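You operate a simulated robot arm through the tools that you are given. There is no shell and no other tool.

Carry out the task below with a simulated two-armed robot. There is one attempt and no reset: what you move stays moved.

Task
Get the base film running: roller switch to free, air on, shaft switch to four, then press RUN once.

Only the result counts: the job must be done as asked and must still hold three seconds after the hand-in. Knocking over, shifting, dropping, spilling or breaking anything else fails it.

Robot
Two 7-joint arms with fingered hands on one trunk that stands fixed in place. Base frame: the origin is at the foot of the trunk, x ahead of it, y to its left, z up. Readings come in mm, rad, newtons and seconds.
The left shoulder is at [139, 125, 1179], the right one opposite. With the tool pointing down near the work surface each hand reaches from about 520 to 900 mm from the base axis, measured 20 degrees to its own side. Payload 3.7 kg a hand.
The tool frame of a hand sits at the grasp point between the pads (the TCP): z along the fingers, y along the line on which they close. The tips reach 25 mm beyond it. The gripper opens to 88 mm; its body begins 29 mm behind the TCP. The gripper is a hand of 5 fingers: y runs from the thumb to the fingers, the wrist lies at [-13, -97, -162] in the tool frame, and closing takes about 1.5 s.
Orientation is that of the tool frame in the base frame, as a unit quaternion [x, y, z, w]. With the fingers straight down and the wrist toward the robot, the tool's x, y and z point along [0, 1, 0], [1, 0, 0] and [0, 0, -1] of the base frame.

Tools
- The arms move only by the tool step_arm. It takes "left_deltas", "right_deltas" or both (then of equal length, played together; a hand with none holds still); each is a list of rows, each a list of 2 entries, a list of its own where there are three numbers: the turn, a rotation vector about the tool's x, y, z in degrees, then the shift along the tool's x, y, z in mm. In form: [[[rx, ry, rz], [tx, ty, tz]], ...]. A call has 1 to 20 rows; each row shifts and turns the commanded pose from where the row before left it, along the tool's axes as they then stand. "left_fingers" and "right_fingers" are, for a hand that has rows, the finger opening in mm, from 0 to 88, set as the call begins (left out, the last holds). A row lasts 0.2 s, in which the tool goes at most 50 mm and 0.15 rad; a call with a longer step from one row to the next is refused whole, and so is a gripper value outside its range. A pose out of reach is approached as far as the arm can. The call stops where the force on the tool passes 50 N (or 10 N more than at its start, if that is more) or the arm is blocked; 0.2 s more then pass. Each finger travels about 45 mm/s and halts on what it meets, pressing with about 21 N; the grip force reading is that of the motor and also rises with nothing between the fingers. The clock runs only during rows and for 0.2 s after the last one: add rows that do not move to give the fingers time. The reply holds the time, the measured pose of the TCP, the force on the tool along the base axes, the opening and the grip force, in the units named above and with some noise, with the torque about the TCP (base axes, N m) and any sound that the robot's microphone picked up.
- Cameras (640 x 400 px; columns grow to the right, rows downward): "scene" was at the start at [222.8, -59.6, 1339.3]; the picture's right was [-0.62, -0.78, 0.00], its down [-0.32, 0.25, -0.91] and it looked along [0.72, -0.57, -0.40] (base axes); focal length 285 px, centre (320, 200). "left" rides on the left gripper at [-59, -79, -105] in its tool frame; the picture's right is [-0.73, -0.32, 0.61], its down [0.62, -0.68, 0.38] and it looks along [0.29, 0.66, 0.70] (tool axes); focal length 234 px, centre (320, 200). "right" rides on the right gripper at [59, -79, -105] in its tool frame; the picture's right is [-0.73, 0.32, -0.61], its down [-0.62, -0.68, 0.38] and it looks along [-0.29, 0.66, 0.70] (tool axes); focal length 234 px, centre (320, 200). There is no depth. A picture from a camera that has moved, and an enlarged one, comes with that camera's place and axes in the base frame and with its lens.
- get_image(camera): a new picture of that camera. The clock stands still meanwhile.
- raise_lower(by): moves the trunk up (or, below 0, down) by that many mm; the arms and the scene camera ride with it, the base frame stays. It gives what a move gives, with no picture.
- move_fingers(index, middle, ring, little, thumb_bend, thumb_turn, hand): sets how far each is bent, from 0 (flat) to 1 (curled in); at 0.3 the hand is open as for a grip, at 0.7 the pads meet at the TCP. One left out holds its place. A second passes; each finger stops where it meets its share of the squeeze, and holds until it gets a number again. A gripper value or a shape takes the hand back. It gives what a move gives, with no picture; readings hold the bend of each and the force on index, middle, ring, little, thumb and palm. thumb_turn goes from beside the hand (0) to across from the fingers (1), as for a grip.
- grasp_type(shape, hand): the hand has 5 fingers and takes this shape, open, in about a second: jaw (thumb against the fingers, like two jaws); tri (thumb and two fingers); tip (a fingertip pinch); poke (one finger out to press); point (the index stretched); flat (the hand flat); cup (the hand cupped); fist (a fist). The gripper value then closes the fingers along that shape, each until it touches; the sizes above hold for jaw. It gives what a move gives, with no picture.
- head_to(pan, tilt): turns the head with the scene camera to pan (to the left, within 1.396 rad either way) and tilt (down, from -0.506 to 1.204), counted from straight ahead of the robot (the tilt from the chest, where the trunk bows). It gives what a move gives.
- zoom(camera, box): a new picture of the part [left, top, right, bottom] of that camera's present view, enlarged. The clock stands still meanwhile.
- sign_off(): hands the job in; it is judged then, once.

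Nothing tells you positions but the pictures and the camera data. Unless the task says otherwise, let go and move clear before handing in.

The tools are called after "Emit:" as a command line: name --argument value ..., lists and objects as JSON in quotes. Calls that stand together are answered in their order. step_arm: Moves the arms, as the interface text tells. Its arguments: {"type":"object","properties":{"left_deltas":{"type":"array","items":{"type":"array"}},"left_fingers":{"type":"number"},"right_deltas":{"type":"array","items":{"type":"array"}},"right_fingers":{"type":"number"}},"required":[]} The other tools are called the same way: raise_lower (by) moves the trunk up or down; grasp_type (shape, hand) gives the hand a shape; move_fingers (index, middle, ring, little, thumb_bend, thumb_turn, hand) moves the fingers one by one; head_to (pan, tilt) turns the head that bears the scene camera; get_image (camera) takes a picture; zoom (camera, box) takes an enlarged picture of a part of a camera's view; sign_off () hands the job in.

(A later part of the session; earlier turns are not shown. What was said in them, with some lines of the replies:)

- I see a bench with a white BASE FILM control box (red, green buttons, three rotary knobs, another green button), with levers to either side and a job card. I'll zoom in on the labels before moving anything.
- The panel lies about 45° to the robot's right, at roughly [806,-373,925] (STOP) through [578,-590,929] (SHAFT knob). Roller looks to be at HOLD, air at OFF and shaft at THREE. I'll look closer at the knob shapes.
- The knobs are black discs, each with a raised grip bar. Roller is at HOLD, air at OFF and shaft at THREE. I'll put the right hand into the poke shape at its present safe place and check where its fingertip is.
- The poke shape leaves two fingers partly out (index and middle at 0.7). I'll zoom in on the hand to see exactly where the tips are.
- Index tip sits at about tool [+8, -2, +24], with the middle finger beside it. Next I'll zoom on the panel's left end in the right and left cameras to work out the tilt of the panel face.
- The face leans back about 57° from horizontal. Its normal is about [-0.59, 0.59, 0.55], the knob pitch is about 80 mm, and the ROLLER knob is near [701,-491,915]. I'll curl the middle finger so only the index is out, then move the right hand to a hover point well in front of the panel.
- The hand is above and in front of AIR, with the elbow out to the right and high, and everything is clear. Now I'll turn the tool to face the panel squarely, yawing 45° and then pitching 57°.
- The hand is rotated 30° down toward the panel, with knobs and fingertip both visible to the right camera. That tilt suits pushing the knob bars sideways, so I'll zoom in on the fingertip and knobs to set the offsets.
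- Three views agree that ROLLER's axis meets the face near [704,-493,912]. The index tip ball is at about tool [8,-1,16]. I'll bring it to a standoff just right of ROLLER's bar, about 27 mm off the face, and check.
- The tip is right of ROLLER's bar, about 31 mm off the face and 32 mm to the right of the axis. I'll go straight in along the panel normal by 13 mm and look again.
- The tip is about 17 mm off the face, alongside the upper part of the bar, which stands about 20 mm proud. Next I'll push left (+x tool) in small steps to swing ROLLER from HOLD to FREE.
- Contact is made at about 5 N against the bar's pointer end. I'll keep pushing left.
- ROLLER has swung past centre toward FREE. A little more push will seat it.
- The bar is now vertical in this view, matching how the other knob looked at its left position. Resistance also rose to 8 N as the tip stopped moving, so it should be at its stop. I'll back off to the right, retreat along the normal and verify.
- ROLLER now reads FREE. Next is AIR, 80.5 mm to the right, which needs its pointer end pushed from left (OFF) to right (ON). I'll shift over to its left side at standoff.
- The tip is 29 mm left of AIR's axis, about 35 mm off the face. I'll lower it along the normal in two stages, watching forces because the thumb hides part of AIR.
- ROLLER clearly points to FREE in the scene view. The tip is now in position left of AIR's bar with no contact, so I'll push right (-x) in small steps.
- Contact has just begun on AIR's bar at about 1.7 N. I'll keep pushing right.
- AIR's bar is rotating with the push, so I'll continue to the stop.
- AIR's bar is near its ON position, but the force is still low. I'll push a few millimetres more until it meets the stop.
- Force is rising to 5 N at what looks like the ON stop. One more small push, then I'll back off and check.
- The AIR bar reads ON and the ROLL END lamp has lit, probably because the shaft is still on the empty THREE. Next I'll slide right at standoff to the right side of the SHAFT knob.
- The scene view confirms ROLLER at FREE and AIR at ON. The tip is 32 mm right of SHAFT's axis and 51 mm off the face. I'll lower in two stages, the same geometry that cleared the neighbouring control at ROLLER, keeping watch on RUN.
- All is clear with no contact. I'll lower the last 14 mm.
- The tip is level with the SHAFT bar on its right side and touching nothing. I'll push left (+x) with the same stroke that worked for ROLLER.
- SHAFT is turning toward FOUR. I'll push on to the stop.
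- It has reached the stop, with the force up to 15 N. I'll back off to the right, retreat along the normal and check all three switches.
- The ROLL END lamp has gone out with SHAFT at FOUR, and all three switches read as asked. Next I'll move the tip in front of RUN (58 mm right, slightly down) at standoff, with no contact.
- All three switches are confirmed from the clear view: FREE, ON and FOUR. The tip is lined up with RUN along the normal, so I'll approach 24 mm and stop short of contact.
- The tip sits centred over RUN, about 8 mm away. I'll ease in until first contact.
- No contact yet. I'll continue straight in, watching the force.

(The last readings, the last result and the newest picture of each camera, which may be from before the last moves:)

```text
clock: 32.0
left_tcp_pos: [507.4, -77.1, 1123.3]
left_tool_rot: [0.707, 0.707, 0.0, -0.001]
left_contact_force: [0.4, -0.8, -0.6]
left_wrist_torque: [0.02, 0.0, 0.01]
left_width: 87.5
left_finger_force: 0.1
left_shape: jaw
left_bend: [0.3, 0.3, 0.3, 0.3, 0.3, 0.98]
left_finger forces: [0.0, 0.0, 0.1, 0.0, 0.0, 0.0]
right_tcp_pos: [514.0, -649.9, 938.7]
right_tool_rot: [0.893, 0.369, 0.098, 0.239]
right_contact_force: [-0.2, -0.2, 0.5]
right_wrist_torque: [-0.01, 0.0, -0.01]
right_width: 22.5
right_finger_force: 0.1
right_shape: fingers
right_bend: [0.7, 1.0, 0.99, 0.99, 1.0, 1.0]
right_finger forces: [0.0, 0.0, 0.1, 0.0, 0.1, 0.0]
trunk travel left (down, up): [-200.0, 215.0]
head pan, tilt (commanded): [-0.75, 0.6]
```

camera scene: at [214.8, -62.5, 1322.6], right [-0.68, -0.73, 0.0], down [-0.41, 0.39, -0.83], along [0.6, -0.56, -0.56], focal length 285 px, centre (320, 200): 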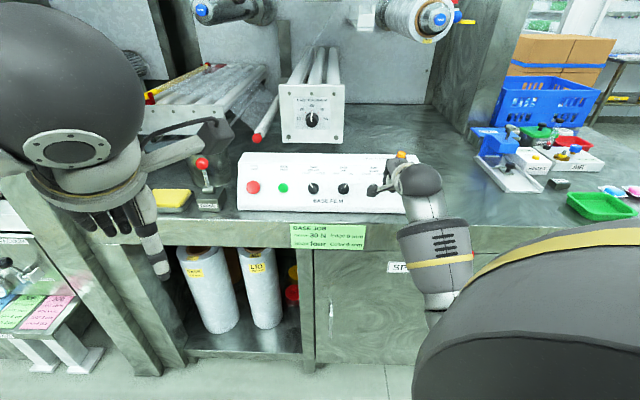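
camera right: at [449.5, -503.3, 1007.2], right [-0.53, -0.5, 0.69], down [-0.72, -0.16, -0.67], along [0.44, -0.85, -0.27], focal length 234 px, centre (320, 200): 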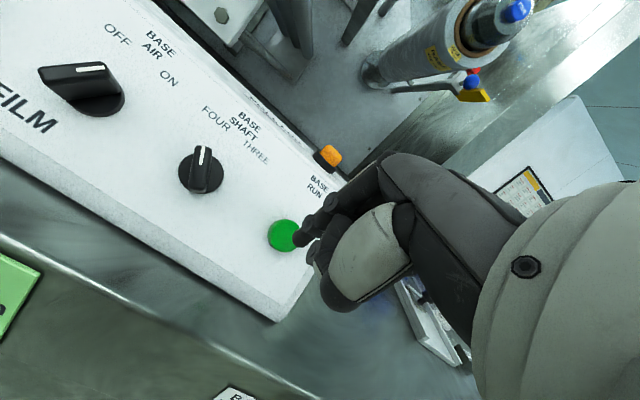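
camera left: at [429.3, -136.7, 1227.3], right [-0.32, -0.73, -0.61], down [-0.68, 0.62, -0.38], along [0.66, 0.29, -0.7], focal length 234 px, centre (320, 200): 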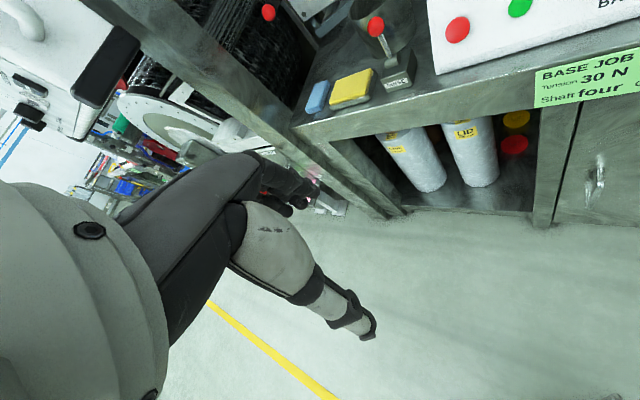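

Still no touch at 10 mm further in. I'll advance another 4 mm.

Emit:
step_arm --right_deltas '[[[0, 0, 0], [0, 0.91, 1.78]], [[0, 0, 0], [0, 0.91, 1.78]]]'

Emit:
zoom --camera "right" --box '[220, 170, 360, 290]'

```text
clock: 32.6
left_tcp_pos: [507.8, -78.0, 1123.6]
left_tool_rot: [0.707, 0.707, -0.001, 0.001]
left_contact_force: [-1.3, 0.8, 0.2]
left_wrist_torque: [-0.02, -0.01, 0.0]
left_width: 87.9
left_finger_force: 0.1
left_shape: jaw
left_bend: [0.3, 0.3, 0.3, 0.3, 0.3, 0.98]
left_finger forces: [0.1, 0.0, 0.0, 0.1, 0.1, 0.0]
right_tcp_pos: [516.0, -652.5, 935.8]
right_tool_rot: [0.892, 0.37, 0.099, 0.239]
right_contact_force: [1.1, 0.1, -0.1]
right_wrist_torque: [0.02, -0.02, -0.03]
right_width: 22.8
right_finger_force: 0.1
right_shape: fingers
right_bend: [0.7, 1.0, 0.99, 0.99, 1.0, 1.0]
right_finger forces: [0.3, 0.0, 0.1, 0.1, 0.0, 0.1]
trunk travel left (down, up): [-200.0, 215.0]
head pan, tilt (commanded): [-0.75, 0.6]
```

```text
3.33 times, centred on (290, 230) of right
camera zoom: at [472.4, -525.8, 986.7], right [-0.53, -0.5, 0.69], down [-0.72, -0.16, -0.67], along [0.44, -0.85, -0.27], focal length 781 px, centre (420, 100)
```

zoom: 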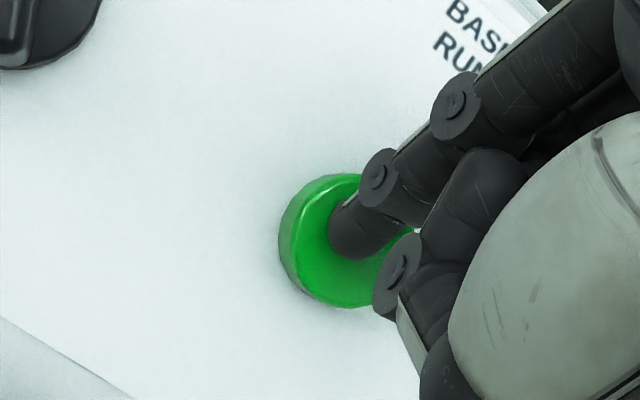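

The index reads a faint 0.3 N, so contact may be starting. I'll go on in steps of 2 mm.

Emit:
step_arm --right_deltas '[[[0, 0, 0], [0, 0.91, 1.78]]]'

```text
clock: 33.0
left_tcp_pos: [507.4, -77.4, 1124.4]
left_tool_rot: [0.707, 0.707, 0.0, 0.0]
left_contact_force: [-0.1, -0.7, -0.1]
left_wrist_torque: [0.0, 0.01, -0.01]
left_width: 87.7
left_finger_force: 0.0
left_shape: jaw
left_bend: [0.3, 0.3, 0.3, 0.3, 0.3, 0.98]
left_finger forces: [0.1, 0.0, 0.1, 0.1, 0.1, 0.0]
right_tcp_pos: [517.6, -653.9, 935.2]
right_tool_rot: [0.892, 0.37, 0.099, 0.24]
right_contact_force: [0.4, 1.2, 0.5]
right_wrist_torque: [-0.02, -0.04, 0.04]
right_width: 22.7
right_finger_force: 0.7
right_shape: fingers
right_bend: [0.7, 1.0, 0.99, 0.99, 1.0, 1.0]
right_finger forces: [1.0, 0.0, 0.1, 0.0, 0.0, 0.1]
trunk travel left (down, up): [-200.0, 215.0]
head pan, tilt (commanded): [-0.75, 0.6]
```

Contact is confirmed at 1 N and rising, so I'll press RUN steadily in.

Emit:
step_arm --right_deltas '[[[0, 0, 0], [0, 0.91, 1.78]], [[0, 0, 0], [0, 0.91, 1.78]]]'

```text
clock: 33.6
left_tcp_pos: [507.0, -77.1, 1124.0]
left_tool_rot: [0.707, 0.707, 0.0, 0.0]
left_contact_force: [0.3, -0.9, -0.8]
left_wrist_torque: [-0.01, -0.02, 0.0]
left_width: 87.6
left_finger_force: 0.1
left_shape: jaw
left_bend: [0.3, 0.3, 0.3, 0.3, 0.3, 0.98]
left_finger forces: [0.1, 0.0, 0.0, 0.0, 0.1, 0.0]
right_tcp_pos: [520.3, -656.8, 932.9]
right_tool_rot: [0.892, 0.37, 0.099, 0.24]
right_contact_force: [-1.7, 1.8, 2.5]
right_wrist_torque: [0.0, -0.02, 0.01]
right_width: 21.8
right_finger_force: 1.2
right_shape: fingers
right_bend: [0.7, 1.0, 0.99, 0.99, 1.0, 1.0]
right_finger forces: [2.9, 0.0, 0.1, 0.1, 0.1, 0.0]
trunk travel left (down, up): [-200.0, 215.0]
head pan, tilt (commanded): [-0.75, 0.6]
heard: click
```

A click was heard, so the press registered. I'll withdraw straight back along the normal so the button is pressed only once, then look.

Emit:
step_arm --right_deltas '[[[0, 0, 0], [0, -4.5, -8.9]], [[0, 0, 0], [0, -4.5, -8.9]], [[0, 0, 0], [0, -9, -17.8]], [[0, 0, 0], [0, -9, -17.8]], [[0, 0, 0], [0, -9, -17.8]], [[0, 0, 0], [0, -9, -17.8]]]'

Emit:
get_image --camera "scene"

Emit:
zoom --camera "scene" --box '[220, 130, 440, 230]'

Emit:
get_image --camera "right"

```text
clock: 35.0
left_tcp_pos: [507.4, -77.6, 1121.9]
left_tool_rot: [0.708, 0.707, 0.0, 0.0]
left_contact_force: [0.1, 0.4, 0.3]
left_wrist_torque: [-0.04, 0.02, -0.02]
left_width: 87.3
left_finger_force: 0.1
left_shape: jaw
left_bend: [0.3, 0.3, 0.3, 0.3, 0.3, 0.98]
left_finger forces: [0.1, 0.0, 0.0, 0.1, 0.1, 0.1]
right_tcp_pos: [461.2, -597.0, 987.3]
right_tool_rot: [0.892, 0.37, 0.099, 0.239]
right_contact_force: [0.3, -0.1, 0.4]
right_wrist_torque: [-0.01, 0.01, 0.01]
right_width: 22.4
right_finger_force: 0.1
right_shape: fingers
right_bend: [0.7, 1.0, 0.99, 0.99, 1.0, 1.0]
right_finger forces: [0.1, 0.0, 0.0, 0.0, 0.0, 0.1]
trunk travel left (down, up): [-200.0, 215.0]
head pan, tilt (commanded): [-0.75, 0.6]
```

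```text
taken
camera scene: at [214.8, -62.4, 1322.6], right [-0.68, -0.73, 0.0], down [-0.41, 0.39, -0.83], along [0.6, -0.56, -0.56], focal length 285 px, centre (320, 200)
```

scene: 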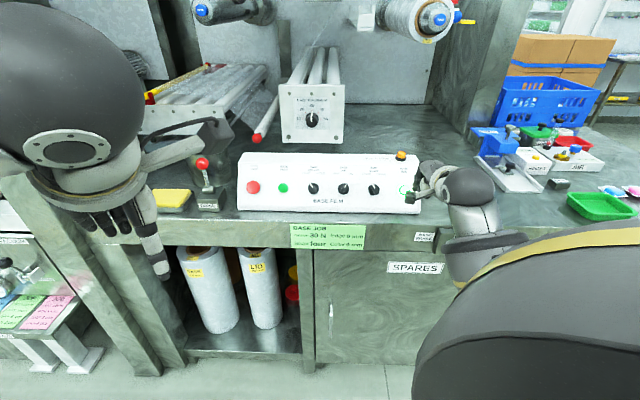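

```text
2.91 times, centred on (330, 180) of scene
camera zoom: at [214.8, -62.4, 1322.6], right [-0.68, -0.73, 0.0], down [-0.41, 0.39, -0.83], along [0.6, -0.56, -0.56], focal length 828 px, centre (291, 258)
```

zoom: 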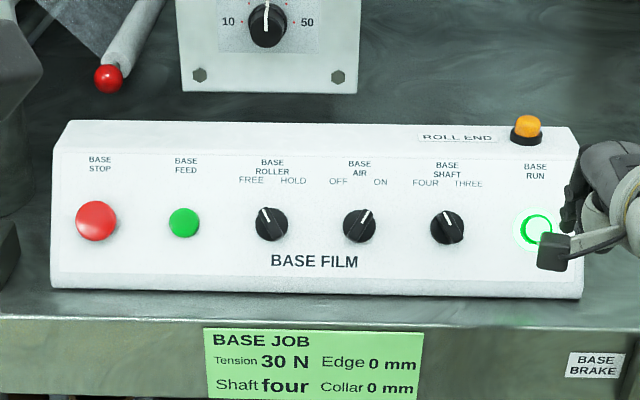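

```text
taken
camera right: at [416.5, -470.1, 1037.9], right [-0.53, -0.5, 0.69], down [-0.72, -0.16, -0.67], along [0.44, -0.85, -0.27], focal length 234 px, centre (320, 200)
```

right: 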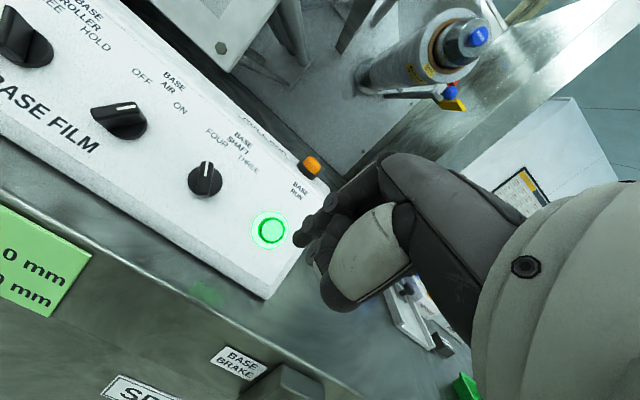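

RUN's ring is lit green, the switches hold at FREE, ON and FOUR, and the ROLL END lamp is out. I'll raise the hand well clear of the panel and check that everything is still in place.

Emit:
step_arm --right_deltas '[[[0, 0, 0], [0, 12.5, -21.7]], [[0, 0, 0], [0, 12.5, -21.7]], [[0, 0, 0], [0, 12.5, -21.7]], [[0, 0, 0], [0, 12.5, -21.7]], [[0, 0, 0], [0, 12.5, -21.7]], [[0, 0, 0], [0, 12.5, -21.7]]]'

Emit:
get_image --camera "scene"

Emit:
get_image --camera "right"

Emit:
zoom --camera "scene" --box '[220, 130, 440, 230]'

```text
clock: 36.4
left_tcp_pos: [507.0, -78.6, 1123.2]
left_tool_rot: [0.707, 0.708, 0.0, 0.0]
left_contact_force: [1.0, -0.4, 1.0]
left_wrist_torque: [-0.01, -0.03, -0.03]
left_width: 87.5
left_finger_force: 0.0
left_shape: jaw
left_bend: [0.3, 0.3, 0.3, 0.3, 0.3, 0.98]
left_finger forces: [0.0, 0.1, 0.1, 0.0, 0.0, 0.0]
right_tcp_pos: [459.0, -595.6, 1137.7]
right_tool_rot: [0.892, 0.37, 0.099, 0.239]
right_contact_force: [0.6, 0.3, -1.1]
right_wrist_torque: [-0.01, 0.0, 0.01]
right_width: 22.6
right_finger_force: 0.1
right_shape: fingers
right_bend: [0.7, 1.0, 0.99, 0.99, 1.0, 1.0]
right_finger forces: [0.0, 0.1, 0.1, 0.1, 0.0, 0.0]
trunk travel left (down, up): [-200.0, 215.0]
head pan, tilt (commanded): [-0.75, 0.6]
```

```text
taken
camera scene: at [214.8, -62.5, 1322.6], right [-0.68, -0.73, 0.0], down [-0.41, 0.39, -0.83], along [0.6, -0.56, -0.56], focal length 285 px, centre (320, 200)
```

scene: 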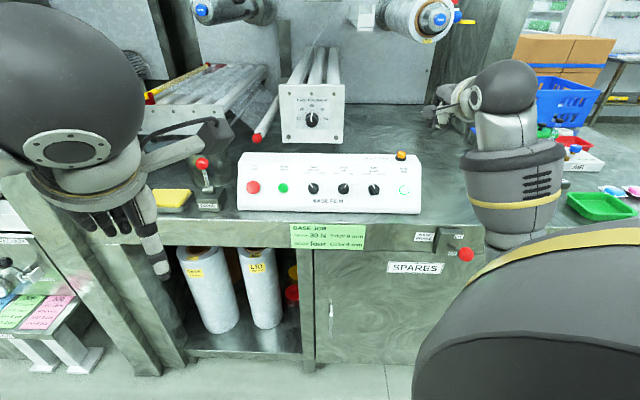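

```text
taken
camera right: at [415.5, -469.1, 1188.4], right [-0.53, -0.5, 0.69], down [-0.72, -0.16, -0.67], along [0.44, -0.85, -0.27], focal length 234 px, centre (320, 200)
```

right: 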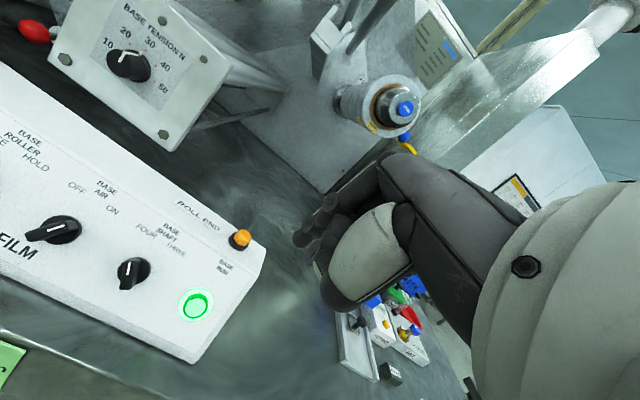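

```text
2.91 times, centred on (330, 180) of scene
camera zoom: at [214.8, -62.5, 1322.6], right [-0.68, -0.73, 0.0], down [-0.41, 0.39, -0.83], along [0.6, -0.56, -0.56], focal length 828 px, centre (291, 258)
```

zoom: 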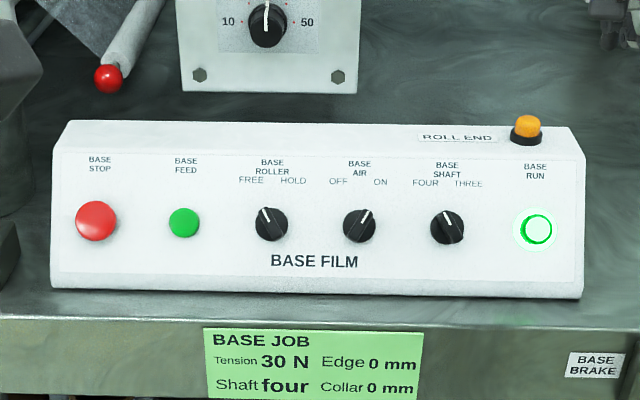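

The panel shows RUN lit, all three switches are right, the brake lever is where it was and the hand is clear. I'll wait a few seconds to make sure the run holds.

Emit:
step_arm --right_deltas '[[[0, 0, 0], [0, 0, 0]], [[0, 0, 0], [0, 0, 0]], [[0, 0, 0], [0, 0, 0]], [[0, 0, 0], [0, 0, 0]], [[0, 0, 0], [0, 0, 0]], [[0, 0, 0], [0, 0, 0]], [[0, 0, 0], [0, 0, 0]], [[0, 0, 0], [0, 0, 0]], [[0, 0, 0], [0, 0, 0]], [[0, 0, 0], [0, 0, 0]], [[0, 0, 0], [0, 0, 0]], [[0, 0, 0], [0, 0, 0]], [[0, 0, 0], [0, 0, 0]], [[0, 0, 0], [0, 0, 0]], [[0, 0, 0], [0, 0, 0]]]'

Emit:
get_image --camera "scene"

Emit:
zoom --camera "scene" --box '[220, 130, 480, 270]'

```text
clock: 39.6
left_tcp_pos: [508.2, -77.1, 1122.9]
left_tool_rot: [0.707, 0.707, 0.0, -0.001]
left_contact_force: [-1.1, 0.2, 0.4]
left_wrist_torque: [-0.01, -0.01, -0.02]
left_width: 87.5
left_finger_force: 0.1
left_shape: jaw
left_bend: [0.3, 0.3, 0.3, 0.3, 0.3, 0.98]
left_finger forces: [0.1, 0.1, 0.0, 0.1, 0.0, 0.0]
right_tcp_pos: [459.4, -596.1, 1137.5]
right_tool_rot: [0.893, 0.369, 0.099, 0.239]
right_contact_force: [0.3, 0.2, -0.1]
right_wrist_torque: [0.0, 0.01, -0.01]
right_width: 22.6
right_finger_force: 0.0
right_shape: fingers
right_bend: [0.7, 1.0, 0.99, 0.99, 1.0, 1.0]
right_finger forces: [0.1, 0.0, 0.0, 0.1, 0.1, 0.0]
trunk travel left (down, up): [-200.0, 215.0]
head pan, tilt (commanded): [-0.75, 0.6]
```

```text
taken
camera scene: at [215.0, -62.6, 1322.5], right [-0.68, -0.73, 0.0], down [-0.41, 0.39, -0.83], along [0.6, -0.56, -0.56], focal length 285 px, centre (320, 200)
```

scene: 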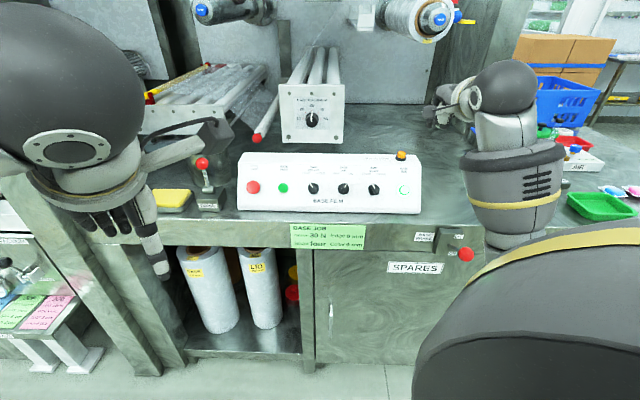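

```text
2.46 times, centred on (350, 200) of scene
camera zoom: at [215.0, -62.6, 1322.5], right [-0.68, -0.73, 0.0], down [-0.41, 0.39, -0.83], along [0.6, -0.56, -0.56], focal length 701 px, centre (246, 200)
```

zoom: 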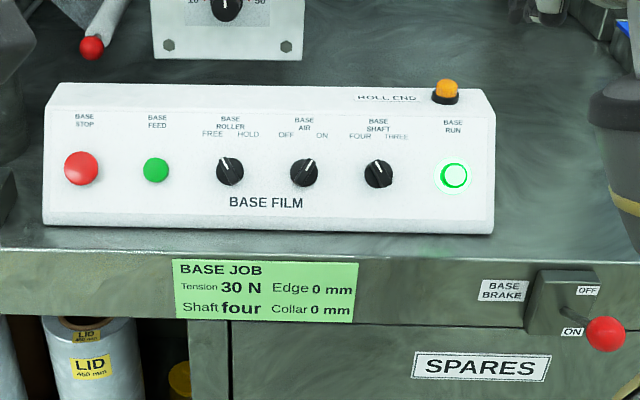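

The base film is running: RUN stayed lit for over three seconds, ROLLER is at FREE, AIR at ON and SHAFT at FOUR. The ROLL END lamp is out, the brake lever is unmoved and the hand is clear, so I'm handing in now.

Emit:
sign_off

```text
The job is handed in.
```

The base film is running. The roller switch is on FREE, air is ON, the shaft switch is on FOUR, and I pressed RUN once, with a single click heard.

Before hand-in I waited more than three seconds with the hand clear of the panel. The green RUN light stayed on and all three switches held their positions. The ROLL END lamp lit while air was on with the shaft still at THREE. It went out once the shaft was switched to FOUR.

I saw nothing else moved or knocked. The base brake lever is still at OFF, where it was at the start.
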